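You operate a simulated robot arm through the tools that you are given. There is no shell and no other tool. Be economical: measure what you need, move in short steps, check, and stop when the job is done.

The job below is to be done with a simulated robot arm. You get a single attempt, and the scene is never put back.

JOB
Put the A 66 sleeved belt from the top of the grading bench on the top shelf of the bench rack and the A 52 sleeved belt on the shelf under the grading bench. Take the red cap and leave it on the fourth shelf from the bottom of the bench rack. Any order will do. Set down upright: red cap.

Only the result counts: the job must be done as asked and must still hold three seconds after the hand-in. Knocking over, shifting, dropping, spilling or breaking anything else fails it. Lids that push on must go on centred and level and be pressed home; caps that screw on are set level and turned clockwise until they are tight.

ROBOT AND FRAMES
A 7-joint arm with a two-finger parallel gripper on a trunk, on a base that drives. Base frame: it is fixed to the floor where the robot stands at the start and does not move with it; the origin is under the middle of the robot, x ahead of it, y to its left, z up; the surface under the hand at the start is at about z = 0.8. Units: m, rad, N and s.
With the tool pointing down near the work surface it reaches from about 0.28 to 0.64 m from the robot's upright axis, wherever it stands. Its first joint turns from -2.897 to 2.897 rad. Places, roughly: fourth shelf of the bench rack [2.1, -0.4, 1.3]; shelf under the grading bench [-0.3, -0.4, 0.2]; top shelf of the bench rack [2.1, -0.4, 1.6]. Payload 1.57 kg.
The TCP is the grasp point between the finger pads, 0.03 m short of the fingertips. In the tool frame z runs along the fingers and y along their closing line. Largest opening 0.08 m; finger width 0.017, thickness 0.012; the body of the gripper, 0.04 by 0.082 m, starts 0.08 m behind the TCP.
Orientation is that of the tool frame in the base frame, as [roll, pitch, yaw] about the fixed x, y, z axes, in that order (R = Rz(yaw) Ry(pitch) Rx(roll)). With the fingers straight down and closing along the base's y, the tool's x points along the base's -x, its y along +y and its z along -z.

CONTROLS
- The arm moves only by the tool arm_command. Its argument "targets" is a list of rows, each an object (a shift or turn left out is 0, a gripper value left out holds the last) with "delta_pos": the shift along the tool's x, y, z in units of 200 mm (1.0 is 200 mm), a list of three; "delta_rot": the turn, a rotation vector about the tool's x, y, z in units of 45 degrees (1.0 is 45 degrees), a list of three; "fingers": the opening, from 0 (shut) to 1 (fully open). In form: [{"delta_pos": [dx, dy, dz], "delta_rot": [ax, ay, az], "fingers": fingers}, ...]. A call has 1 to 12 rows; each row is the pose to reach, as a shift and turn from the pose commanded when the call began, along the tool's axes at that moment. A call with a number of a shift or a turn outside -1 to 1 is refused whole. A row lasts 0.2 s, in which the tool goes at most 0.05 m and 0.15 rad; a call with a longer step from one row to the next is refused whole, and so is a gripper value outside its range. A pose out of reach is approached as far as the arm can. The call stops where the force on the tool passes 40 N (or 10 N more than at its start, if that is more) or the arm is blocked; 0.2 s more then pass. Each finger travels about 0.072 m/s and halts on what it meets, pressing with about 31 N; the grip force reading is that of the motor and also rises with nothing between the fingers. The clock runs only during rows and for 0.2 s after the last one: add rows that repeat a pose to give the fingers time. The reply holds the time, the measured pose of the TCP, the force on the tool along the base axes, the opening and the grip force, in the units named above and with some noise, with the torque about the TCP (base axes, N m) and any sound that the robot's microphone picked up.
- Cameras (640 x 400 px; columns grow to the right, rows downward): "scene" is now at [0.2026, -0.0766, 1.3187]; the picture's right is [-0.91, -0.40, 0.00], its down [-0.28, 0.63, -0.73] and it looks along [0.29, -0.67, -0.69] (base axes); focal length 221 px, centre (320, 200). "wrist" rides on the gripper at [0.072, -0.007, -0.122] in the tool frame; the picture's right is [0.09, 1.00, 0.00], its down [-0.84, 0.08, -0.54] and it looks along [-0.54, 0.05, 0.84] (tool axes); focal length 238 px, centre (320, 200). There is no depth. A picture from a camera that has moved, and an enlarged one, comes with that camera's place and axes in the base frame and with its lens.
- camera(camera): a new picture of that camera. It takes no simulated time.
- slide_trunk(by): slides the trunk up (or, below 0, down) by that many m; the arm and the scene camera ride with it, the base frame stays. It gives what a move gives, with no picture.
- steer(legs): drives the robot by 1 to 6 legs, each [ahead, left, turn to the left] in m, m and rad, along the robot's own axes; the way and the turn of a leg run together, so that a leg with both is an arc; at most 1.5 m and 3.142 rad a leg. The arm and the cameras ride along, it lands a little off, and it stops where it bumps. It gives what a move gives.
- turn_head(pan, tilt): turns the head with the scene camera to pan (to the left, within 1.501 rad either way) and tilt (down, from -0.506 to 1.204), counted from straight ahead of the robot. It gives what a move gives.
- zoom(camera, box): a new picture of the part [left, top, right, bottom] of that camera's present view, enlarged. It takes no simulated time.
- hand_in(): hands the job in; it is judged then, once.

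Go step by step. Nothing tells you exact positions but the pictures and the camera data: compare them with the known pose of the tool, close in by small moves and look again before you grip or let go. The budget is 165 turns and 108 pictures, counting those below and the enlarged ones. Unless the task says otherwise, let go and move clear before handing in, and close with one line.

The tools are called by a JSON object that holds its "fn" and its "kwargs". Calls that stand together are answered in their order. arm_command: Moves the arm, as the interface text tells. Its arguments: {"type":"object","properties":{"targets":{"type":"array"}},"required":["targets"]} The other tools are called the same way: slide_trunk (by) slides the trunk up or down; steer (legs) drives the base; turn_head (pan, tilt) turns the head that bears the scene camera; camera (camera) takes a picture; zoom (camera, box) takes an enlarged picture of a part of a camera's view; hand_in () hands the job in.

At the start:

```text
time: 0.0
eef_pos: [0.2961, -0.3015, 1.1265]
ee_rot: [3.139, 0.0, -3.141]
force: [0.8, 0.3, 0.5]
ft_torque: [-0.01, -0.01, -0.02]
width: 0.0799
grasp_force: 0.1
trunk travel left (down, up): [-0.55, 0.44]
robot x, y, heading: [-0.004, -0.0007, -0.005]
head pan, tilt: [-1.155, 0.756]
```

scene: 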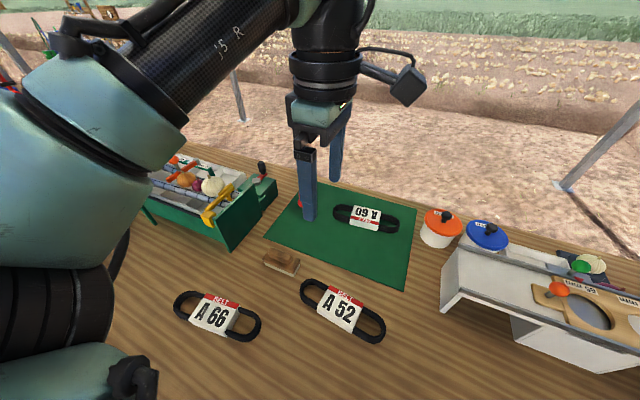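
wrist: 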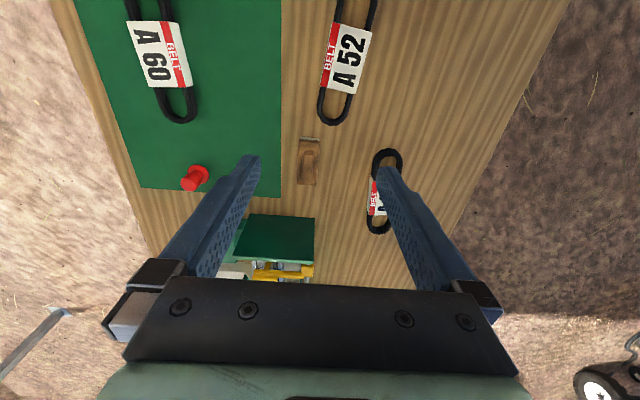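

I can see the belts A 66, A 52 and A 60 on the bench and a small red cap on the green mat. I'll zoom in on the details and look towards the rack.

{"fn": "zoom", "kwargs": {"camera": "wrist", "box": [120, 100, 440, 300]}}

{"fn": "turn_head", "kwargs": {"pan": -0.2, "tilt": 0.1}}

{"fn": "camera", "kwargs": {"camera": "scene"}}

```text
2.00 times, centred on (280, 200) of wrist
camera zoom: at [0.2262, -0.307, 1.2478], right [-0.09, 1.0, 0.0], down [0.84, 0.08, 0.54], along [0.54, 0.05, -0.84], focal length 477 px, centre (400, 200)
```

zoom: 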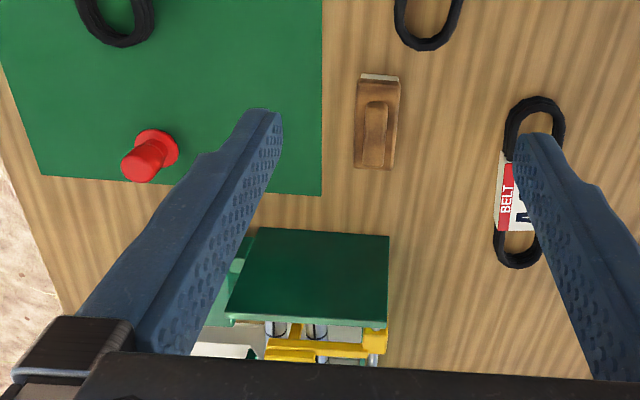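

```text
time: 1.2
eef_pos: [0.2962, -0.2996, 1.1257]
ee_rot: [-3.141, 0.0, 3.141]
force: [-1.2, -0.7, -0.3]
ft_torque: [-0.02, 0.02, 0.02]
width: 0.0802
grasp_force: 0.1
trunk travel left (down, up): [-0.55, 0.44]
robot x, y, heading: [0.0003, 0.0014, -0.0]
head pan, tilt: [-0.201, 0.099]
```

```text
104 pictures are left
camera scene: at [0.2594, -0.0194, 1.3781], right [-0.2, -0.98, 0.0], down [-0.1, 0.02, -0.99], along [0.97, -0.2, -0.1], focal length 221 px, centre (320, 200)
```

scene: 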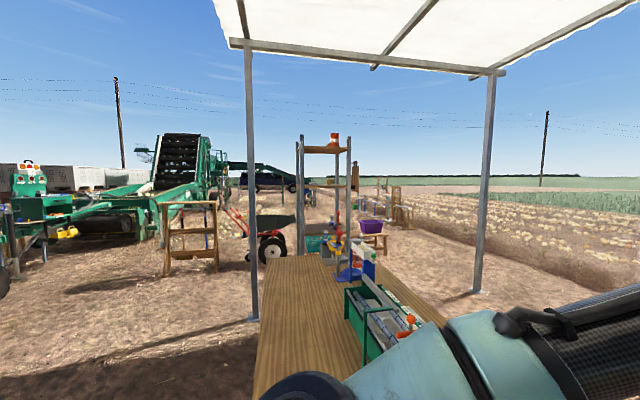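

The rack is ahead, past the far end of the bench. I'll zoom in on it.

{"fn": "zoom", "kwargs": {"camera": "scene", "box": [240, 120, 432, 240]}}

{"fn": "turn_head", "kwargs": {"pan": -0.7, "tilt": 0.9}}

{"fn": "camera", "kwargs": {"camera": "scene"}}

```text
3.33 times, centred on (336, 180) of scene
camera zoom: at [0.2594, -0.0194, 1.3781], right [-0.2, -0.98, 0.0], down [-0.1, 0.02, -0.99], along [0.97, -0.2, -0.1], focal length 736 px, centre (267, 267)
```

zoom: 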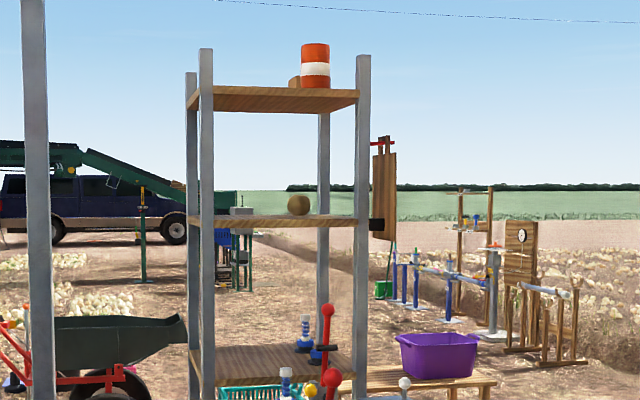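

```text
time: 2.4
eef_pos: [0.2966, -0.3011, 1.127]
ee_rot: [-3.141, -0.001, 3.14]
force: [-0.4, -0.9, -0.9]
ft_torque: [-0.01, -0.01, 0.03]
width: 0.0798
grasp_force: 0.0
trunk travel left (down, up): [-0.55, 0.44]
robot x, y, heading: [-0.0022, 0.0008, 0.006]
head pan, tilt: [-0.7, 0.901]
```

```text
102 pictures are left
camera scene: at [0.227, -0.0496, 1.3073], right [-0.64, -0.77, 0.0], down [-0.6, 0.5, -0.62], along [0.48, -0.4, -0.78], focal length 221 px, centre (320, 200)
```

scene: 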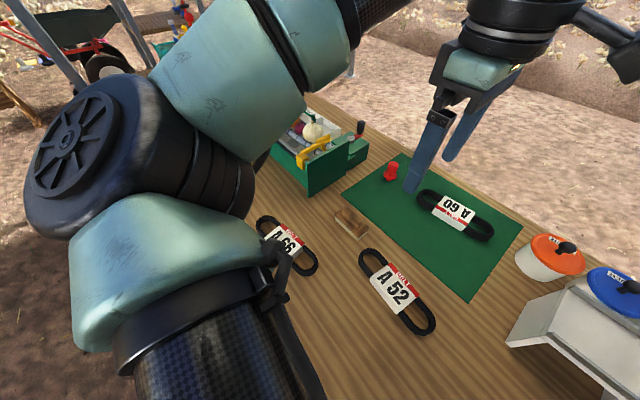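

The objects match my estimates. I need to know where the bench edges sit relative to the base, so I'll look down and around.

{"fn": "turn_head", "kwargs": {"pan": 0.3, "tilt": 1.0}}

{"fn": "camera", "kwargs": {"camera": "scene"}}

{"fn": "turn_head", "kwargs": {"pan": -1.5, "tilt": 0.9}}

{"fn": "camera", "kwargs": {"camera": "scene"}}

```text
time: 3.6
eef_pos: [0.2979, -0.3016, 1.1253]
ee_rot: [3.141, -0.001, 3.141]
force: [-0.2, -0.2, -0.4]
ft_torque: [-0.03, -0.01, 0.03]
width: 0.08
grasp_force: 0.2
trunk travel left (down, up): [-0.55, 0.44]
robot x, y, heading: [-0.0042, 0.0014, 0.002]
head pan, tilt: [0.3, 1.0]
```

```text
101 pictures are left
camera scene: at [0.2358, 0.0195, 1.3], right [0.29, -0.96, 0.0], down [-0.8, -0.25, -0.54], along [0.52, 0.16, -0.84], focal length 221 px, centre (320, 200)
```

scene: 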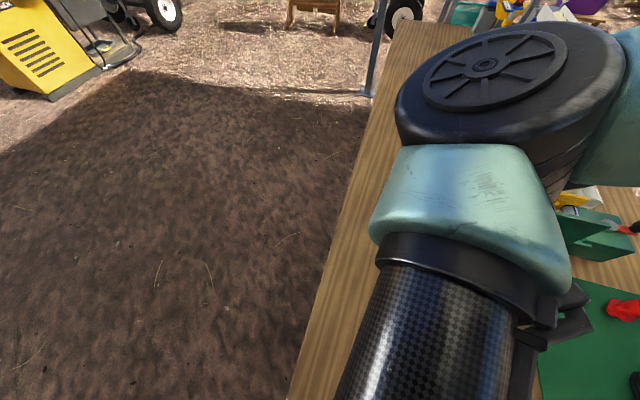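

```text
time: 5.4
eef_pos: [0.297, -0.3013, 1.1257]
ee_rot: [3.14, 0.0, 3.141]
force: [-0.5, 0.3, 0.1]
ft_torque: [-0.02, -0.02, 0.0]
width: 0.0799
grasp_force: 0.1
trunk travel left (down, up): [-0.55, 0.44]
robot x, y, heading: [0.0017, 0.0001, -0.004]
head pan, tilt: [-1.499, 0.901]
```

```text
100 pictures are left
camera scene: at [0.1747, -0.0763, 1.3072], right [-1.0, -0.07, 0.0], down [-0.06, 0.78, -0.62], along [0.04, -0.62, -0.78], focal length 221 px, centre (320, 200)
```

scene: 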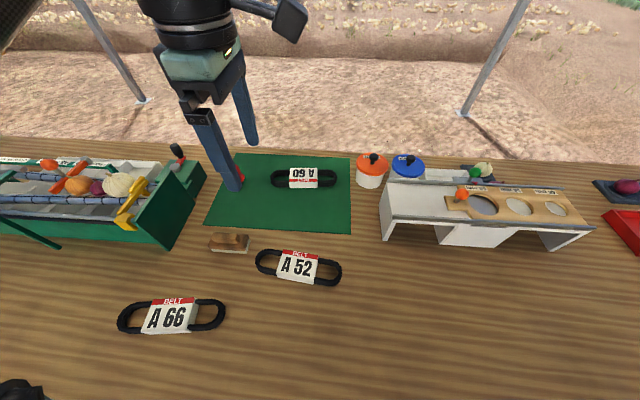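

The bench top runs beneath the robot's front. I'll check the floor on the robot's left before planning any drive.

{"fn": "turn_head", "kwargs": {"pan": 1.5, "tilt": 1.1}}

{"fn": "camera", "kwargs": {"camera": "scene"}}

{"fn": "turn_head", "kwargs": {"pan": -1.5, "tilt": 1.2}}

{"fn": "camera", "kwargs": {"camera": "scene"}}

```text
time: 8.0
eef_pos: [0.2983, -0.3021, 1.1268]
ee_rot: [3.14, 0.001, 3.14]
force: [0.2, 0.3, 0.4]
ft_torque: [-0.01, 0.03, -0.02]
width: 0.08
grasp_force: 0.1
trunk travel left (down, up): [-0.55, 0.44]
robot x, y, heading: [-0.0007, 0.0009, 0.004]
head pan, tilt: [1.499, 1.1]
```

```text
99 pictures are left
camera scene: at [0.1737, 0.062, 1.2934], right [1.0, -0.07, 0.0], down [-0.06, -0.89, -0.45], along [0.03, 0.45, -0.89], focal length 221 px, centre (320, 200)
```

scene: 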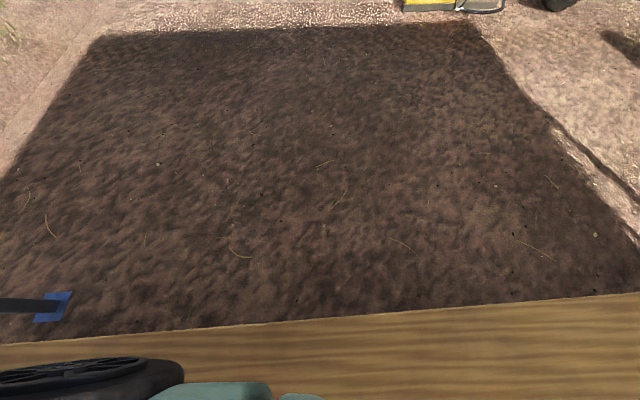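

```text
time: 10.6
eef_pos: [0.2976, -0.3006, 1.125]
ee_rot: [-3.141, -0.001, 3.141]
force: [-0.1, -0.6, 0.1]
ft_torque: [0.01, -0.01, 0.03]
width: 0.0797
grasp_force: 0.1
trunk travel left (down, up): [-0.55, 0.44]
robot x, y, heading: [-0.0019, 0.001, 0.0]
head pan, tilt: [-1.499, 1.201]
```

```text
98 pictures are left
camera scene: at [0.1732, -0.0568, 1.2874], right [-1.0, -0.07, 0.0], down [-0.07, 0.93, -0.36], along [0.03, -0.36, -0.93], focal length 221 px, centre (320, 200)
```

scene: 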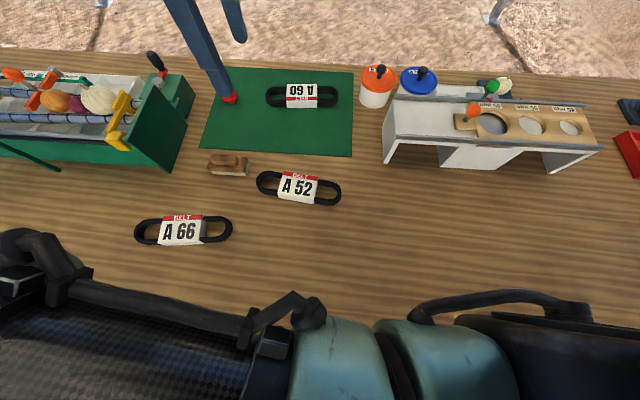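

The belts are at about A 66 (0.49, -0.15) and A 52 (0.24, -0.27), and the cap is at (0.47, -0.54). I'll start with A 66 by moving above it.

{"fn": "arm_command", "kwargs": {"targets": [{"delta_pos": [-0.138, 0.109, 0.1]}, {"delta_pos": [-0.276, 0.217, 0.2]}, {"delta_pos": [-0.414, 0.326, 0.3]}, {"delta_pos": [-0.552, 0.434, 0.4]}, {"delta_pos": [-0.69, 0.543, 0.5], "delta_rot": [0, 0, -0.05]}, {"delta_pos": [-0.828, 0.651, 0.6], "delta_rot": [0, 0, -0.1]}, {"delta_pos": [-0.965, 0.76, 0.7], "delta_rot": [0, 0, -0.15]}]}}

{"fn": "camera", "kwargs": {"camera": "wrist"}}

{"fn": "camera", "kwargs": {"camera": "scene"}}

```text
time: 12.2
eef_pos: [0.4888, -0.146, 0.9844]
ee_rot: [3.14, 0.0, -3.022]
force: [0.3, 0.4, 0.0]
ft_torque: [0.0, -0.02, 0.02]
width: 0.0799
grasp_force: 0.1
trunk travel left (down, up): [-0.55, 0.44]
robot x, y, heading: [0.0006, 0.0018, 0.002]
head pan, tilt: [-1.499, 1.201]
```

```text
97 pictures are left
camera wrist: at [0.4191, -0.1607, 1.1058], right [-0.21, 0.98, 0.0], down [0.82, 0.18, 0.54], along [0.53, 0.11, -0.84], focal length 238 px, centre (320, 200)
```

wrist: 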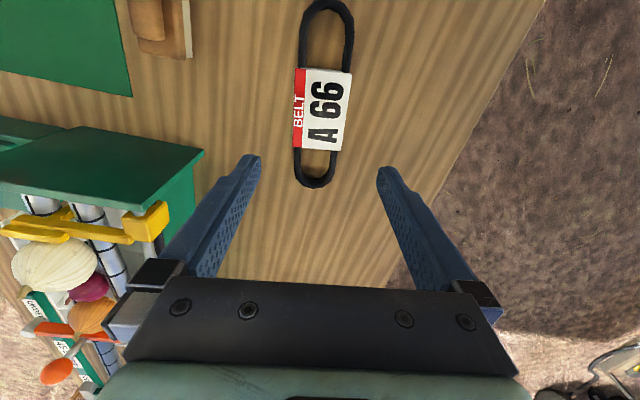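

```text
96 pictures are left
camera scene: at [0.1735, -0.0566, 1.2874], right [-1.0, -0.07, 0.0], down [-0.07, 0.93, -0.36], along [0.03, -0.36, -0.93], focal length 221 px, centre (320, 200)
```

scene: 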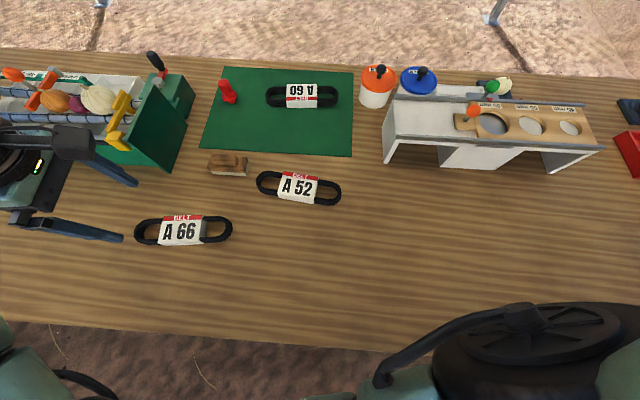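

I'm aligned over A 66. I'll descend to just above it and check.

{"fn": "arm_command", "kwargs": {"targets": [{"delta_pos": [0.02, 0, 0.2], "delta_rot": [0, 0, -0.02]}, {"delta_pos": [0.04, 0, 0.4], "delta_rot": [0, 0, -0.02]}, {"delta_pos": [0.04, 0, 0.6], "delta_rot": [0, 0, -0.02]}, {"delta_pos": [0.04, 0, 0.68], "delta_rot": [0, 0, -0.02]}]}}

{"fn": "camera", "kwargs": {"camera": "wrist"}}

{"fn": "zoom", "kwargs": {"camera": "scene", "box": [60, 150, 300, 300]}}

```text
time: 13.2
eef_pos: [0.4809, -0.1483, 0.8488]
ee_rot: [-3.14, 0.0, -3.009]
force: [-0.4, 0.0, 0.0]
ft_torque: [-0.03, -0.02, -0.04]
width: 0.0803
grasp_force: 0.1
trunk travel left (down, up): [-0.55, 0.44]
robot x, y, heading: [-0.0005, 0.0014, -0.004]
head pan, tilt: [-1.499, 1.201]
```

```text
95 pictures are left
camera wrist: at [0.4111, -0.1642, 0.97], right [-0.22, 0.97, 0.0], down [0.82, 0.19, 0.54], along [0.53, 0.12, -0.84], focal length 238 px, centre (320, 200)
```

wrist: 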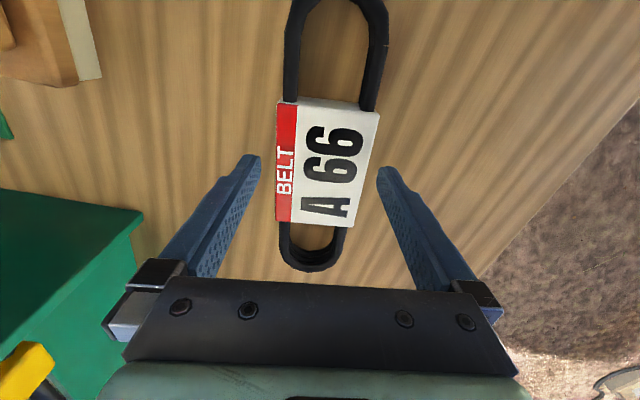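

```text
2.67 times, centred on (180, 225) of scene
camera zoom: at [0.1732, -0.0568, 1.2874], right [-1.0, -0.07, 0.0], down [-0.07, 0.93, -0.36], along [0.03, -0.36, -0.93], focal length 589 px, centre (693, 133)
```

zoom: 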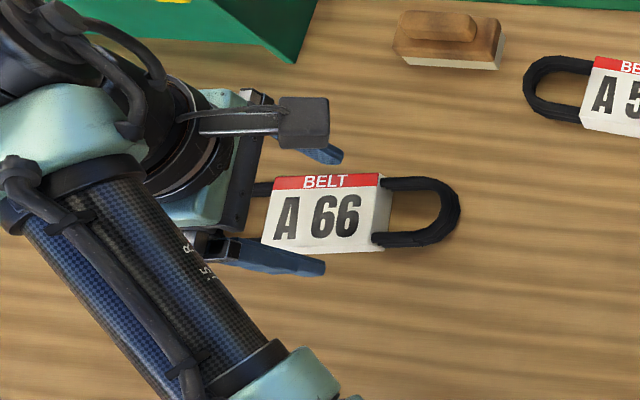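

A 66 sits between the fingers. I'll nudge 4 mm towards +y, descend the last bit and close.

{"fn": "arm_command", "kwargs": {"targets": [{"delta_pos": [0, 0.02, 0]}, {"delta_pos": [0, 0.02, 0.04]}, {"delta_pos": [0, 0.02, 0.068]}, {"delta_pos": [0, 0.02, 0.068], "fingers": 0.6}, {"delta_pos": [0, 0.02, 0.068], "fingers": 0.3}, {"delta_pos": [0, 0.02, 0.068], "fingers": 0.3}, {"delta_pos": [0, 0.02, 0.068], "fingers": 0.3}, {"delta_pos": [0, 0.02, 0.068], "fingers": 0.3}]}}

{"fn": "camera", "kwargs": {"camera": "wrist"}}

```text
time: 15.0
eef_pos: [0.481, -0.145, 0.8361]
ee_rot: [-3.141, 0.0, -3.008]
force: [-0.3, -0.2, 0.9]
ft_torque: [0.0, -0.13, -0.03]
width: 0.0594
grasp_force: 31.6
trunk travel left (down, up): [-0.55, 0.44]
robot x, y, heading: [0.0013, -0.0006, 0.003]
head pan, tilt: [-1.499, 1.201]
```

```text
93 pictures are left
camera wrist: at [0.4121, -0.1603, 0.9573], right [-0.22, 0.97, 0.0], down [0.82, 0.19, 0.54], along [0.53, 0.12, -0.84], focal length 238 px, centre (320, 200)
```

wrist: 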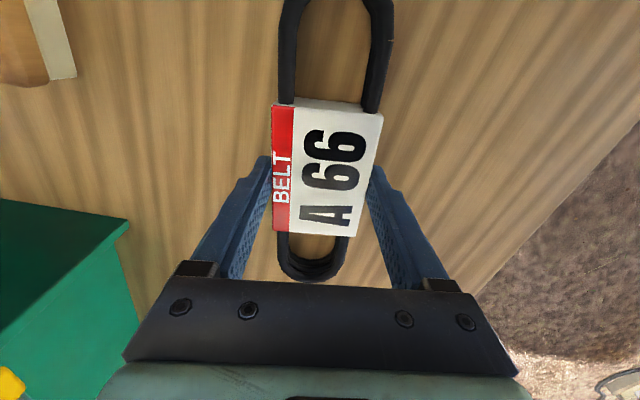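

Gripped at 59 mm. I'll lift it and check.

{"fn": "arm_command", "kwargs": {"targets": [{"delta_pos": [0, 0, -0.1]}, {"delta_pos": [0, 0, -0.3]}, {"delta_pos": [0, 0, -0.5]}, {"delta_pos": [0, 0, -0.7]}, {"delta_pos": [0, 0, -0.9]}, {"delta_pos": [0, 0, -1.0]}]}}

{"fn": "camera", "kwargs": {"camera": "wrist"}}

```text
time: 16.4
eef_pos: [0.4803, -0.1463, 1.0361]
ee_rot: [3.141, 0.001, -3.007]
force: [-0.5, -0.2, -1.6]
ft_torque: [-0.02, -0.02, -0.01]
width: 0.0594
grasp_force: 31.0
trunk travel left (down, up): [-0.55, 0.44]
robot x, y, heading: [0.0002, 0.0002, 0.002]
head pan, tilt: [-1.499, 1.201]
```

```text
92 pictures are left
camera wrist: at [0.4113, -0.1618, 1.1588], right [-0.22, 0.97, 0.0], down [0.82, 0.19, 0.54], along [0.53, 0.12, -0.84], focal length 238 px, centre (320, 200)
```

wrist: 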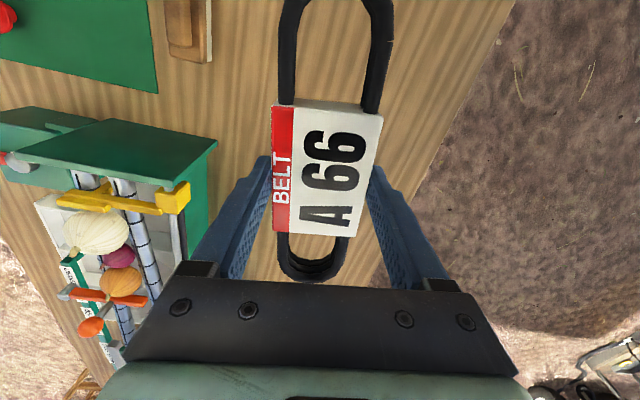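

A 66 is held firmly. I'll tuck the arm over the right side, raise the trunk and back off to the left.

{"fn": "arm_command", "kwargs": {"targets": [{"delta_pos": [0.16, -0.11, -0.1]}, {"delta_pos": [0.33, -0.22, -0.2]}, {"delta_pos": [0.5, -0.33, -0.3]}, {"delta_pos": [0.66, -0.44, -0.4]}, {"delta_pos": [0.83, -0.54, -0.5]}, {"delta_pos": [0.98, -0.64, -0.6]}]}}

{"fn": "slide_trunk", "kwargs": {"by": 0.43}}

{"fn": "steer", "kwargs": {"legs": [[0, 0.4, 0]]}}

{"fn": "turn_head", "kwargs": {"pan": -0.3, "tilt": 0.5}}

{"fn": "camera", "kwargs": {"camera": "scene"}}

```text
time: 17.8
eef_pos: [0.3061, -0.2992, 1.1561]
ee_rot: [-3.141, 0.0, -3.007]
force: [0.4, -0.8, -1.1]
ft_torque: [0.0, -0.02, -0.01]
width: 0.0596
grasp_force: 31.4
trunk travel left (down, up): [-0.55, 0.44]
robot x, y, heading: [-0.002, 0.0024, -0.001]
head pan, tilt: [-1.499, 1.201]
```

```text
refused: 0.43 is not a number from -0.4 to 0.4
```

```text
time: 20.3
eef_pos: [0.3061, 0.102, 1.1568]
ee_rot: [3.139, 0.0, -3.009]
force: [-0.4, 0.2, -2.4]
ft_torque: [-0.03, -0.01, 0.02]
width: 0.0593
grasp_force: 31.3
trunk travel left (down, up): [-0.55, 0.44]
robot x, y, heading: [0.0029, 0.4023, -0.009]
head pan, tilt: [-1.499, 1.201]
```

```text
time: 21.7
eef_pos: [0.3062, 0.102, 1.1562]
ee_rot: [3.14, -0.001, -3.012]
force: [0.2, -0.2, -1.7]
ft_torque: [0.02, -0.01, 0.0]
width: 0.0594
grasp_force: 30.8
trunk travel left (down, up): [-0.55, 0.44]
robot x, y, heading: [-0.0, 0.3988, -0.008]
head pan, tilt: [-0.3, 0.499]
```

```text
91 pictures are left
camera scene: at [0.2567, 0.3719, 1.341], right [-0.3, -0.95, 0.0], down [-0.46, 0.14, -0.88], along [0.84, -0.26, -0.48], focal length 221 px, centre (320, 200)
```

scene: 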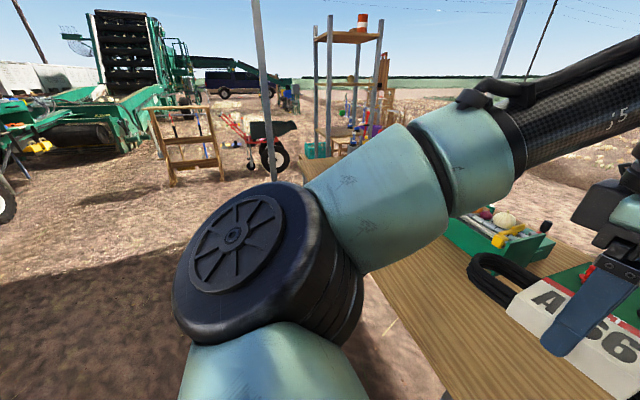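

Driving works. I'll raise the trunk and go ahead about 1.35 m, then look.

{"fn": "slide_trunk", "kwargs": {"by": 0.4}}

{"fn": "steer", "kwargs": {"legs": [[1.35, 0.05, 0]]}}

{"fn": "turn_head", "kwargs": {"pan": -0.6, "tilt": 0.4}}

{"fn": "camera", "kwargs": {"camera": "scene"}}

```text
time: 25.6
eef_pos: [0.3074, 0.1004, 1.5574]
ee_rot: [3.14, 0.003, -3.011]
force: [-0.2, 0.3, -1.5]
ft_torque: [0.03, 0.01, 0.03]
width: 0.0596
grasp_force: 30.5
trunk travel left (down, up): [-0.95, 0.04]
robot x, y, heading: [-0.0009, 0.401, -0.005]
head pan, tilt: [-0.3, 0.499]
```

```text
time: 32.3
eef_pos: [1.649, 0.1324, 1.5565]
ee_rot: [3.14, -0.001, -3.025]
force: [0.0, 0.4, -1.9]
ft_torque: [0.0, 0.02, 0.01]
width: 0.0594
grasp_force: 31.6
trunk travel left (down, up): [-0.95, 0.04]
robot x, y, heading: [1.3487, 0.4394, -0.021]
head pan, tilt: [-0.3, 0.499]
```

```text
time: 33.1
eef_pos: [1.6501, 0.1326, 1.5564]
ee_rot: [3.141, 0.0, -3.026]
force: [-0.9, -0.8, -1.8]
ft_torque: [-0.02, 0.0, 0.0]
width: 0.0592
grasp_force: 30.7
trunk travel left (down, up): [-0.95, 0.04]
robot x, y, heading: [1.3504, 0.4343, -0.022]
head pan, tilt: [-0.6, 0.4]
```

```text
90 pictures are left
camera scene: at [1.5933, 0.3781, 1.7501], right [-0.58, -0.81, 0.0], down [-0.32, 0.23, -0.92], along [0.75, -0.53, -0.39], focal length 221 px, centre (320, 200)
```

scene: 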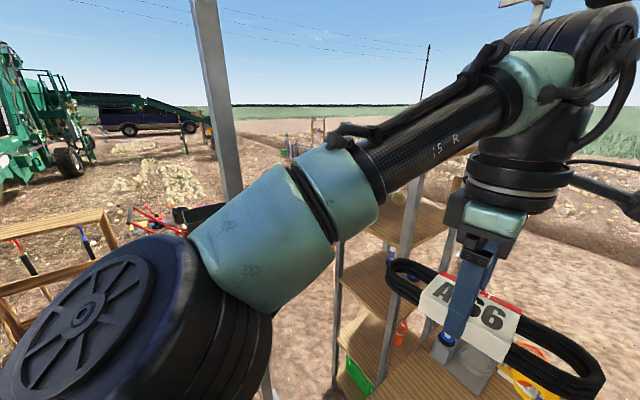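

The rack is just ahead on the right. I'll check the wrist view, which looks towards +x.

{"fn": "camera", "kwargs": {"camera": "wrist"}}

{"fn": "turn_head", "kwargs": {"pan": -0.75, "tilt": 0.1}}

{"fn": "camera", "kwargs": {"camera": "scene"}}

```text
89 pictures are left
camera wrist: at [1.5798, 0.1175, 1.6781], right [-0.21, 0.98, 0.0], down [0.82, 0.17, 0.54], along [0.53, 0.11, -0.84], focal length 238 px, centre (320, 200)
```

wrist: 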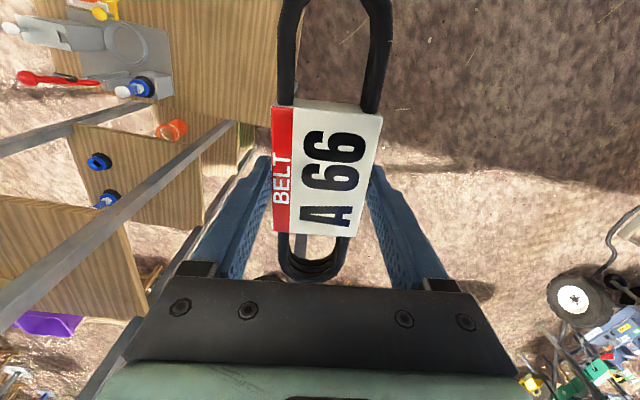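

```text
time: 33.9
eef_pos: [1.6493, 0.1317, 1.5556]
ee_rot: [-3.14, -0.001, -3.026]
force: [-0.6, -0.8, -1.8]
ft_torque: [0.0, 0.02, -0.02]
width: 0.0595
grasp_force: 31.2
trunk travel left (down, up): [-0.95, 0.04]
robot x, y, heading: [1.3475, 0.4351, -0.018]
head pan, tilt: [-0.75, 0.099]
```

```text
88 pictures are left
camera scene: at [1.5837, 0.3678, 1.778], right [-0.7, -0.72, 0.0], down [-0.07, 0.07, -0.99], along [0.72, -0.69, -0.1], focal length 221 px, centre (320, 200)
```

scene: 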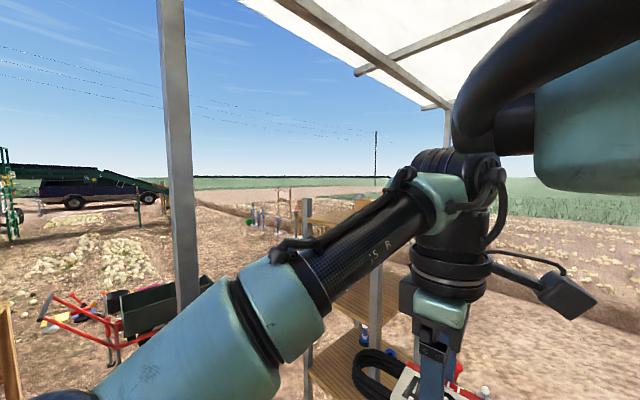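

The rack spans about x 1.97–2.39 and y -0.22 to -0.62, with posts up to 1.72. I'll raise the arm above that height before coming in from the bench side.

{"fn": "slide_trunk", "kwargs": {"by": 0.035}}

{"fn": "arm_command", "kwargs": {"targets": [{"delta_pos": [0, 0, -0.2]}, {"delta_pos": [0, 0, -0.4]}, {"delta_pos": [0, 0, -0.6]}, {"delta_pos": [0, 0, -0.8]}, {"delta_pos": [0, 0, -0.98]}]}}

{"fn": "turn_head", "kwargs": {"pan": -0.4, "tilt": 0.6}}

{"fn": "camera", "kwargs": {"camera": "scene"}}

```text
time: 34.7
eef_pos: [1.6492, 0.1324, 1.5911]
ee_rot: [-3.141, -0.001, -3.028]
force: [-0.3, 0.4, -2.4]
ft_torque: [-0.04, 0.0, -0.03]
width: 0.0596
grasp_force: 31.2
trunk travel left (down, up): [-0.985, 0.005]
robot x, y, heading: [1.3509, 0.4371, -0.022]
head pan, tilt: [-0.75, 0.099]
```

```text
time: 35.4
eef_pos: [1.6512, 0.1362, 1.6616]
ee_rot: [3.108, 0.015, -3.037]
force: [-1.9, 2.5, -10.6]
ft_torque: [-0.05, -0.98, -0.2]
width: 0.0593
grasp_force: 30.6
out of reach, approached as far as the arm can: row 3
trunk travel left (down, up): [-0.985, 0.005]
robot x, y, heading: [1.348, 0.436, -0.019]
head pan, tilt: [-0.75, 0.099]
stopped in row 3: the force on the tool passed its limit at 106 N (the readings are from after the stop); the commanded pose is now the measured one
```

```text
time: 36.3
eef_pos: [1.6512, 0.136, 1.6613]
ee_rot: [3.11, 0.013, -3.037]
force: [-8.5, -0.2, -20.4]
ft_torque: [0.62, -2.59, -0.24]
width: 0.0594
grasp_force: 30.5
trunk travel left (down, up): [-0.985, 0.005]
robot x, y, heading: [1.3489, 0.4331, -0.017]
head pan, tilt: [-0.4, 0.6]
```

```text
87 pictures are left
camera scene: at [1.5986, 0.3944, 1.7699], right [-0.42, -0.91, 0.0], down [-0.49, 0.23, -0.84], along [0.77, -0.35, -0.54], focal length 221 px, centre (320, 200)
```

scene: 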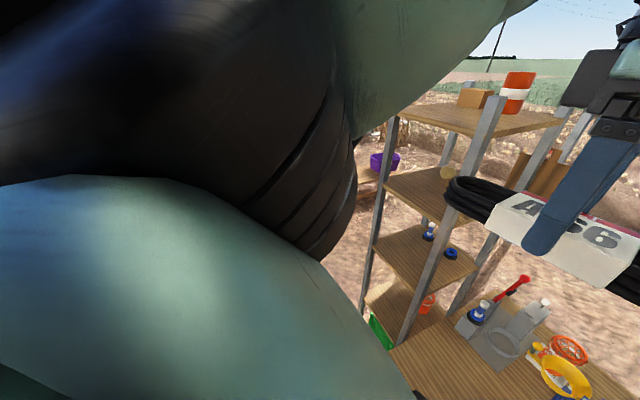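

The elbow bumped the head. I'll lower the arm again and level the tool.

{"fn": "arm_command", "kwargs": {"targets": [{"delta_pos": [0, 0, 0.15]}, {"delta_pos": [0, 0, 0.35]}]}}

{"fn": "camera", "kwargs": {"camera": "scene"}}

```text
time: 36.9
eef_pos: [1.653, 0.1363, 1.5931]
ee_rot: [3.11, 0.014, -3.037]
force: [0.4, 0.4, -2.2]
ft_torque: [-0.03, 0.01, 0.0]
width: 0.0593
grasp_force: 30.7
trunk travel left (down, up): [-0.985, 0.005]
robot x, y, heading: [1.3478, 0.4325, -0.021]
head pan, tilt: [-0.4, 0.6]
```

```text
86 pictures are left
camera scene: at [1.5994, 0.3954, 1.7668], right [-0.41, -0.91, 0.0], down [-0.52, 0.23, -0.82], along [0.75, -0.34, -0.57], focal length 221 px, centre (320, 200)
```

scene: 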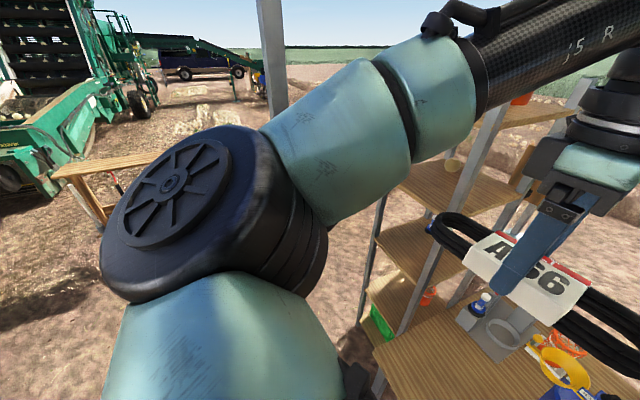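

The elbow is clear of the head. I'll extend the reach so it stays away, level the tool, then raise in small steps.

{"fn": "arm_command", "kwargs": {"targets": [{"delta_pos": [-0.07, -0.2, 0], "delta_rot": [0.04, 0.018, 0]}, {"delta_pos": [-0.14, -0.4, 0], "delta_rot": [0.04, 0.018, 0]}, {"delta_pos": [-0.21, -0.6, 0], "delta_rot": [0.04, 0.018, 0]}, {"delta_pos": [-0.27, -0.78, 0], "delta_rot": [0.04, 0.018, 0]}, {"delta_pos": [-0.27, -0.78, -0.1], "delta_rot": [0.04, 0.018, 0]}, {"delta_pos": [-0.27, -0.78, -0.2], "delta_rot": [0.04, 0.018, 0]}, {"delta_pos": [-0.27, -0.78, -0.3], "delta_rot": [0.04, 0.018, 0]}, {"delta_pos": [-0.27, -0.78, -0.4], "delta_rot": [0.04, 0.018, 0]}]}}

{"fn": "camera", "kwargs": {"camera": "scene"}}

```text
time: 38.9
eef_pos: [1.7187, -0.0054, 1.626]
ee_rot: [3.098, -0.035, -3.025]
force: [0.1, -0.1, -1.9]
ft_torque: [0.01, -0.05, 0.0]
width: 0.0594
grasp_force: 31.5
out of reach, approached as far as the arm can: row 7, 8
trunk travel left (down, up): [-0.985, 0.005]
robot x, y, heading: [1.3483, 0.4341, -0.022]
head pan, tilt: [-0.4, 0.6]
stopped in row 8: the arm was blocked; the commanded pose is now the measured one
```

```text
85 pictures are left
camera scene: at [1.5977, 0.3954, 1.7671], right [-0.41, -0.91, 0.0], down [-0.52, 0.23, -0.83], along [0.75, -0.34, -0.56], focal length 221 px, centre (320, 200)
```

scene: 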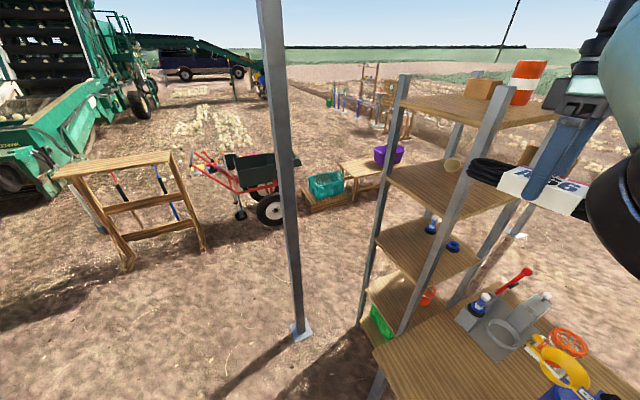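

The elbow has swung to the right, which gives a clear view. The rack is now about x 1.93–2.25, y -0.22 to -0.6. I'll look right to find the arm.

{"fn": "turn_head", "kwargs": {"pan": -1.3, "tilt": 0.4}}

{"fn": "camera", "kwargs": {"camera": "scene"}}

```text
time: 40.1
eef_pos: [1.7192, -0.0065, 1.626]
ee_rot: [3.1, -0.037, -3.025]
force: [-0.8, -0.5, -1.4]
ft_torque: [-0.01, 0.03, 0.02]
width: 0.0595
grasp_force: 30.8
trunk travel left (down, up): [-0.985, 0.005]
robot x, y, heading: [1.3483, 0.4346, -0.021]
head pan, tilt: [-1.3, 0.4]
```

```text
84 pictures are left
camera scene: at [1.5408, 0.3419, 1.7852], right [-0.97, -0.25, 0.0], down [-0.1, 0.38, -0.92], along [0.23, -0.89, -0.39], focal length 221 px, centre (320, 200)
```

scene: 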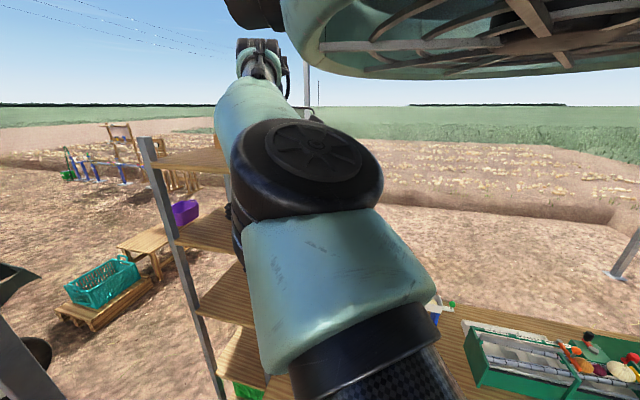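

The elbow is now up and between the body and the hand, which suits an approach from the side. I'll retract a little, level and raise.

{"fn": "arm_command", "kwargs": {"targets": [{"delta_pos": [0.1, 0.16, 0], "delta_rot": [0.03, -0.02, 0]}, {"delta_pos": [0.21, 0.33, 0], "delta_rot": [0.053, -0.047, 0]}, {"delta_pos": [0.21, 0.33, -0.1], "delta_rot": [0.053, -0.047, 0]}, {"delta_pos": [0.21, 0.33, -0.2], "delta_rot": [0.053, -0.047, 0]}, {"delta_pos": [0.21, 0.33, -0.3], "delta_rot": [0.053, -0.047, 0]}]}}

{"fn": "camera", "kwargs": {"camera": "scene"}}

```text
time: 41.3
eef_pos: [1.6784, 0.0552, 1.677]
ee_rot: [3.128, -0.035, -3.019]
force: [0.5, 0.1, -1.1]
ft_torque: [0.0, -0.01, -0.05]
width: 0.0595
grasp_force: 31.4
trunk travel left (down, up): [-0.985, 0.005]
robot x, y, heading: [1.3487, 0.4377, -0.022]
head pan, tilt: [-1.3, 0.4]
```

```text
83 pictures are left
camera scene: at [1.5392, 0.3415, 1.7881], right [-0.97, -0.24, 0.0], down [-0.08, 0.35, -0.93], along [0.22, -0.91, -0.36], focal length 221 px, centre (320, 200)
```

scene: 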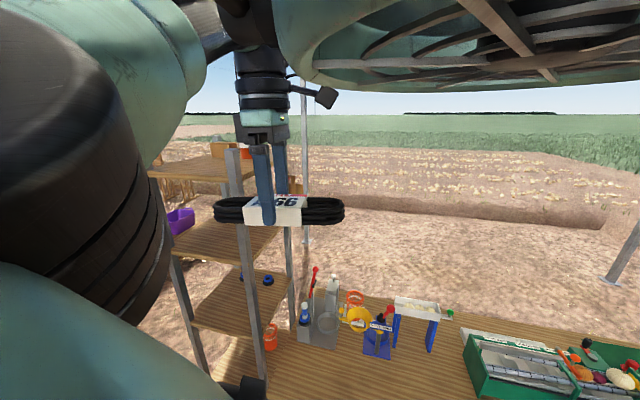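

A tool-down placement on the top shelf would put the elbow into the rack posts. I'll set A 66 back on a free spot on the bench and re-grip it with a pitched tool, so first I'll turn to face the bench and lower the trunk.

{"fn": "steer", "kwargs": {"legs": [[0, 0, -1.54]]}}

{"fn": "slide_trunk", "kwargs": {"by": -0.4}}

{"fn": "turn_head", "kwargs": {"pan": 0.0, "tilt": 0.9}}

{"fn": "camera", "kwargs": {"camera": "scene"}}

{"fn": "camera", "kwargs": {"camera": "wrist"}}

```text
time: 45.5
eef_pos: [0.9723, 0.1001, 1.6767]
ee_rot: [3.126, -0.032, 1.709]
force: [-0.5, 0.5, -2.2]
ft_torque: [0.01, -0.02, -0.02]
width: 0.0593
grasp_force: 31.2
trunk travel left (down, up): [-0.985, 0.005]
robot x, y, heading: [1.3488, 0.4347, -1.57]
head pan, tilt: [-1.3, 0.4]
```

```text
time: 49.3
eef_pos: [0.9721, 0.0995, 1.2733]
ee_rot: [3.123, -0.036, 1.712]
force: [0.6, 0.0, -1.9]
ft_torque: [-0.03, 0.02, -0.01]
width: 0.0594
grasp_force: 31.2
trunk travel left (down, up): [-0.585, 0.405]
robot x, y, heading: [1.3516, 0.4335, -1.568]
head pan, tilt: [-1.3, 0.4]
```

```text
time: 50.8
eef_pos: [0.9732, 0.0991, 1.269]
ee_rot: [3.116, -0.05, 1.713]
force: [0.4, 0.5, -1.7]
ft_torque: [-0.02, -0.02, 0.01]
width: 0.0594
grasp_force: 30.8
trunk travel left (down, up): [-0.585, 0.405]
robot x, y, heading: [1.3517, 0.4363, -1.571]
head pan, tilt: [0.0, 0.901]
```

```text
82 pictures are left
camera scene: at [1.2924, 0.1971, 1.3649], right [-0.78, 0.63, 0.0], down [0.37, 0.45, -0.81], along [-0.51, -0.63, -0.58], focal length 221 px, centre (320, 200)
```

scene: 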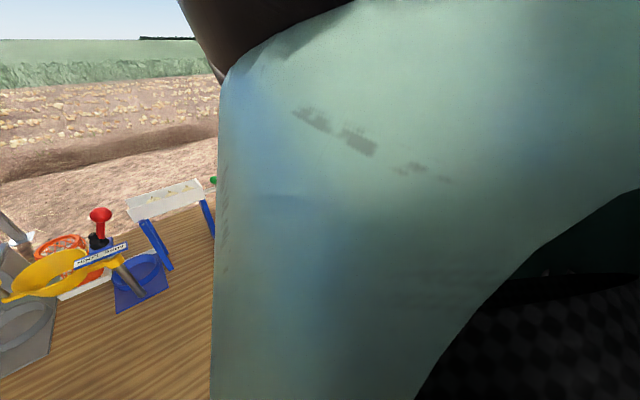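

```text
81 pictures are left
camera wrist: at [0.9543, 0.1623, 1.3937], right [0.97, 0.23, 0.03], down [0.18, -0.85, 0.5], along [0.14, -0.48, -0.86], focal length 238 px, centre (320, 200)
```

wrist: 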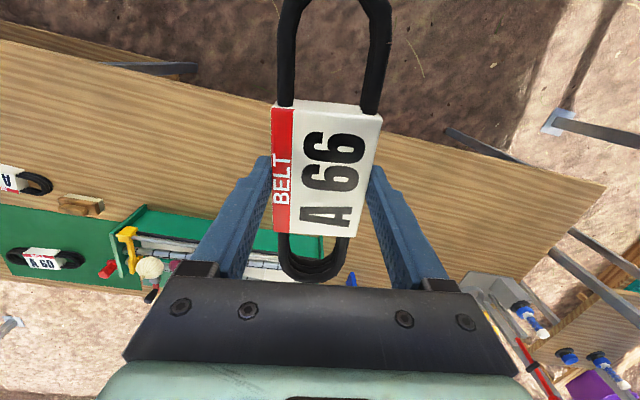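

The arm presses against the head in this pose. I'll bring the hand out in front and down over the free strip of bench.

{"fn": "arm_command", "kwargs": {"targets": [{"delta_pos": [-0.1, 0.12, 0.12], "delta_rot": [0.0, 0, 0]}, {"delta_pos": [-0.2, 0.24, 0.24], "delta_rot": [0.0, 0, 0]}, {"delta_pos": [-0.3, 0.36, 0.36], "delta_rot": [0.0, 0, 0.03]}, {"delta_pos": [-0.4, 0.48, 0.48], "delta_rot": [0.01, -0.02, 0.06]}, {"delta_pos": [-0.5, 0.6, 0.6], "delta_rot": [0.02, -0.04, 0.09]}, {"delta_pos": [-0.6, 0.72, 0.72], "delta_rot": [0.033, -0.064, 0.12]}, {"delta_pos": [-0.7, 0.84, 0.84], "delta_rot": [0.033, -0.064, 0.15]}, {"delta_pos": [-0.8, 0.97, 0.97], "delta_rot": [0.033, -0.064, 0.18]}, {"delta_pos": [-0.87, 0.99, 0.99], "delta_rot": [0.033, -0.064, 0.18]}]}}

{"fn": "turn_head", "kwargs": {"pan": 0.3, "tilt": 0.9}}

{"fn": "camera", "kwargs": {"camera": "scene"}}

```text
time: 52.8
eef_pos: [1.1936, -0.0374, 1.0768]
ee_rot: [-3.132, 0.017, 1.566]
force: [-0.4, -0.4, -1.2]
ft_torque: [-0.01, 0.01, -0.01]
width: 0.0596
grasp_force: 30.7
trunk travel left (down, up): [-0.585, 0.405]
robot x, y, heading: [1.3491, 0.4406, -1.57]
head pan, tilt: [0.0, 0.901]
```

```text
time: 53.6
eef_pos: [1.1939, -0.0395, 1.077]
ee_rot: [-3.131, 0.019, 1.568]
force: [1.1, -0.4, -2.0]
ft_torque: [0.0, -0.01, 0.0]
width: 0.0592
grasp_force: 31.5
trunk travel left (down, up): [-0.585, 0.405]
robot x, y, heading: [1.3485, 0.44, -1.574]
head pan, tilt: [0.3, 0.901]
```

```text
80 pictures are left
camera scene: at [1.3702, 0.1929, 1.3422], right [-0.95, -0.3, 0.0], down [-0.23, 0.75, -0.62], along [0.18, -0.59, -0.78], focal length 221 px, centre (320, 200)
```

scene: 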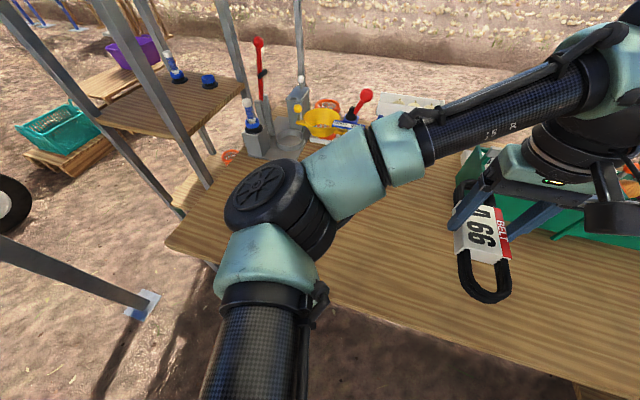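

The head view is good now. I'll move to (1.25, -0.11) and lower toward the bench.

{"fn": "arm_command", "kwargs": {"targets": [{"delta_pos": [-0.15, 0.12, 0.1], "delta_rot": [-0.012, 0.022, 0]}, {"delta_pos": [-0.35, 0.3, 0.2], "delta_rot": [-0.012, 0.022, 0]}, {"delta_pos": [-0.35, 0.3, 0.4], "delta_rot": [-0.012, 0.022, 0]}, {"delta_pos": [-0.35, 0.3, 0.6], "delta_rot": [-0.012, 0.022, 0]}, {"delta_pos": [-0.35, 0.3, 0.8], "delta_rot": [-0.012, 0.022, 0]}, {"delta_pos": [-0.35, 0.3, 0.98], "delta_rot": [-0.012, 0.022, 0]}]}}

{"fn": "camera", "kwargs": {"camera": "scene"}}

```text
refused: row 2 steps farther than a row can; nothing moved
```

```text
79 pictures are left
camera scene: at [1.3702, 0.1929, 1.3422], right [-0.95, -0.3, 0.0], down [-0.23, 0.75, -0.62], along [0.18, -0.59, -0.78], focal length 221 px, centre (320, 200)
```

scene: 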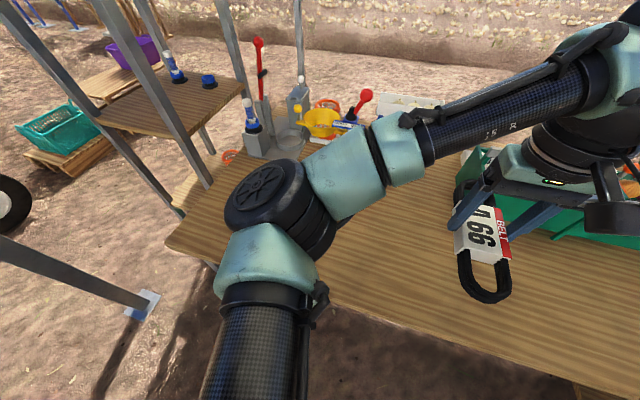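

One step was too long, so I'm splitting it.

{"fn": "arm_command", "kwargs": {"targets": [{"delta_pos": [-0.15, 0.12, 0.1], "delta_rot": [-0.012, 0.022, 0]}, {"delta_pos": [-0.25, 0.22, 0.25], "delta_rot": [-0.012, 0.022, 0]}, {"delta_pos": [-0.35, 0.3, 0.4], "delta_rot": [-0.012, 0.022, 0]}, {"delta_pos": [-0.35, 0.3, 0.6], "delta_rot": [-0.012, 0.022, 0]}, {"delta_pos": [-0.35, 0.3, 0.8], "delta_rot": [-0.012, 0.022, 0]}, {"delta_pos": [-0.35, 0.3, 0.98], "delta_rot": [-0.012, 0.022, 0]}]}}

{"fn": "camera", "kwargs": {"camera": "scene"}}

```text
time: 55.0
eef_pos: [1.2497, -0.1118, 0.8806]
ee_rot: [-3.139, 0.001, 1.568]
force: [-0.3, -1.4, -1.7]
ft_torque: [-0.04, -0.01, -0.04]
width: 0.0594
grasp_force: 31.5
trunk travel left (down, up): [-0.585, 0.405]
robot x, y, heading: [1.3506, 0.4355, -1.572]
head pan, tilt: [0.3, 0.901]
```

```text
78 pictures are left
camera scene: at [1.3701, 0.1928, 1.3422], right [-0.95, -0.3, 0.0], down [-0.23, 0.75, -0.62], along [0.18, -0.59, -0.78], focal length 221 px, centre (320, 200)
```

scene: 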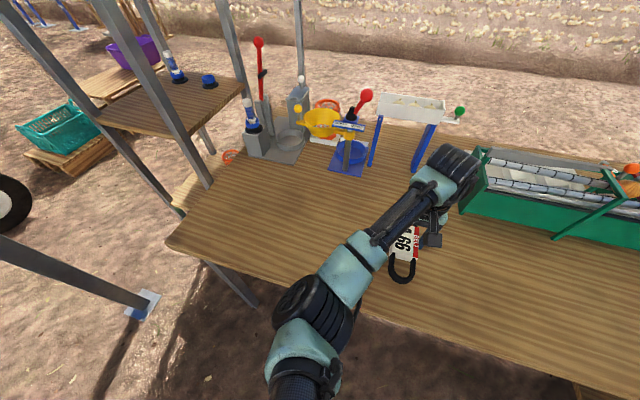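

The spot is free. I'll lower the last 4 cm, release and retreat up.

{"fn": "arm_command", "kwargs": {"targets": [{"delta_pos": [0, 0, 0.1]}, {"delta_pos": [0, 0, 0.18]}, {"delta_pos": [0, 0, 0.215]}, {"delta_pos": [0, 0, 0.215]}, {"delta_pos": [0, 0, 0.215], "fingers": 0.85}, {"delta_pos": [0, 0, 0.215], "fingers": 1}, {"delta_pos": [0, 0, 0.215], "fingers": 1}, {"delta_pos": [0, 0, 0.1], "fingers": 1}, {"delta_pos": [0, 0, -0.1], "fingers": 1}, {"delta_pos": [0, 0, -0.3], "fingers": 1}, {"delta_pos": [0, 0, -0.5], "fingers": 1}]}}

{"fn": "camera", "kwargs": {"camera": "wrist"}}

```text
time: 57.4
eef_pos: [1.2524, -0.1101, 0.9805]
ee_rot: [-3.141, 0.002, 1.567]
force: [-0.6, -1.1, 0.1]
ft_torque: [-0.01, 0.0, 0.0]
width: 0.0798
grasp_force: 0.0
trunk travel left (down, up): [-0.585, 0.405]
robot x, y, heading: [1.3512, 0.4369, -1.569]
head pan, tilt: [0.3, 0.901]
```

```text
77 pictures are left
camera wrist: at [1.2463, -0.0377, 1.1021], right [1.0, 0.09, 0.0], down [0.08, -0.84, 0.54], along [0.05, -0.54, -0.84], focal length 238 px, centre (320, 200)
```

wrist: 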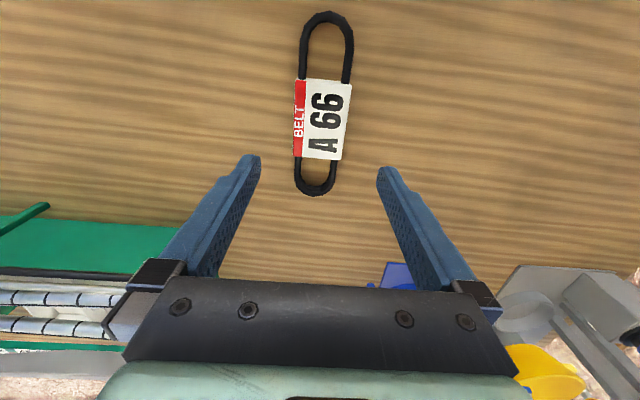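

A 66 stands free on the bench. I'll try pitching the tool 45° so the fingers point away from the robot.

{"fn": "arm_command", "kwargs": {"targets": [{"delta_rot": [0, -0.18, 0]}, {"delta_rot": [0, -0.36, 0]}, {"delta_rot": [0, -0.54, 0]}, {"delta_rot": [0, -0.72, 0]}, {"delta_rot": [0, -0.9, 0]}, {"delta_rot": [0, -1, 0]}]}}

{"fn": "camera", "kwargs": {"camera": "scene"}}

{"fn": "camera", "kwargs": {"camera": "wrist"}}

```text
time: 58.8
eef_pos: [1.2522, -0.1113, 0.9809]
ee_rot: [-3.139, 0.787, 1.569]
force: [0.0, -0.1, 0.1]
ft_torque: [0.01, 0.0, -0.04]
width: 0.0799
grasp_force: 0.0
trunk travel left (down, up): [-0.585, 0.405]
robot x, y, heading: [1.3487, 0.436, -1.568]
head pan, tilt: [0.3, 0.901]
```

```text
76 pictures are left
camera scene: at [1.3703, 0.1931, 1.3422], right [-0.95, -0.3, 0.0], down [-0.23, 0.75, -0.62], along [0.18, -0.59, -0.78], focal length 221 px, centre (320, 200)
```

scene: 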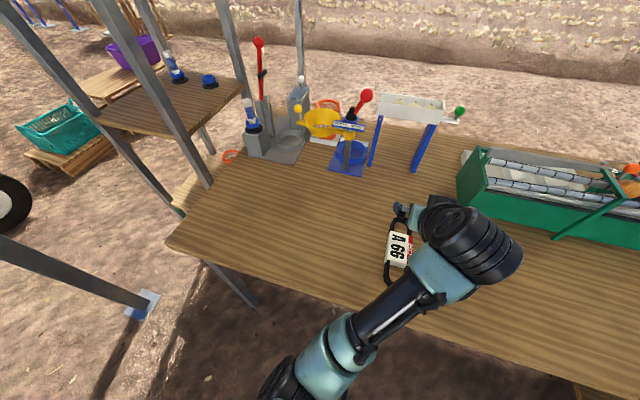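

```text
75 pictures are left
camera wrist: at [1.2476, 0.0259, 1.0161], right [1.0, 0.06, -0.07], down [0.08, -0.21, 0.98], along [0.05, -0.98, -0.21], focal length 238 px, centre (320, 200)
```

wrist: 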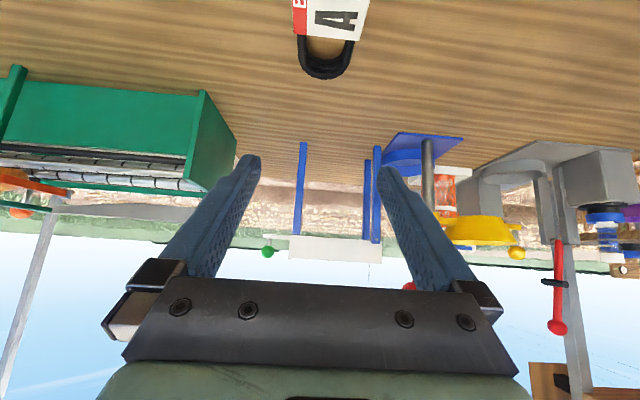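

The 45° pitch works. I'll descend to just above A 66.

{"fn": "arm_command", "kwargs": {"targets": [{"delta_pos": [0.15, 0, 0.12], "fingers": 1}, {"delta_pos": [0.3, 0, 0.24]}, {"delta_pos": [0.42, 0, 0.33]}, {"delta_pos": [0.5, 0, 0.385]}]}}

{"fn": "camera", "kwargs": {"camera": "wrist"}}

{"fn": "zoom", "kwargs": {"camera": "scene", "box": [320, 150, 560, 300]}}

```text
time: 59.8
eef_pos: [1.2521, -0.0964, 0.8566]
ee_rot: [-3.141, 0.787, 1.567]
force: [-0.1, -0.3, 0.0]
ft_torque: [0.03, 0.01, -0.01]
width: 0.08
grasp_force: 0.0
trunk travel left (down, up): [-0.585, 0.405]
robot x, y, heading: [1.3484, 0.4354, -1.572]
head pan, tilt: [0.3, 0.901]
```

```text
74 pictures are left
camera wrist: at [1.2473, 0.0417, 0.8914], right [1.0, 0.06, -0.07], down [0.08, -0.21, 0.98], along [0.05, -0.98, -0.21], focal length 238 px, centre (320, 200)
```

wrist: 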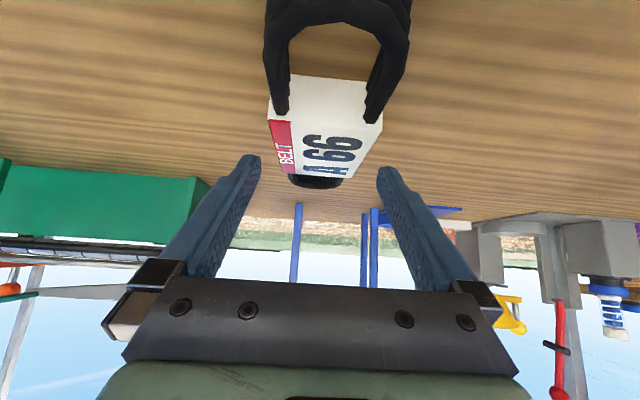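

```text
2.67 times, centred on (440, 225) of scene
camera zoom: at [1.3703, 0.1931, 1.3422], right [-0.95, -0.3, 0.0], down [-0.23, 0.75, -0.62], along [0.18, -0.59, -0.78], focal length 589 px, centre (0, 133)
```

zoom: 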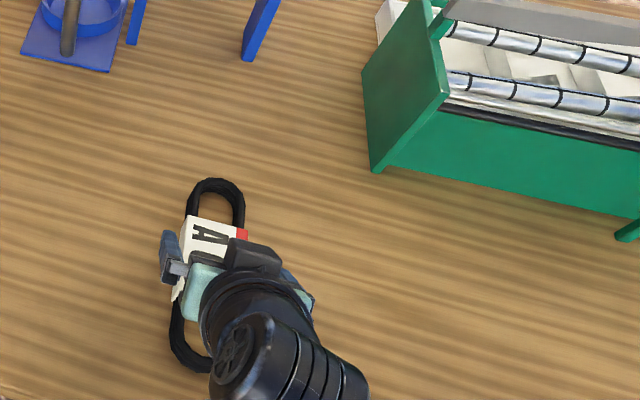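

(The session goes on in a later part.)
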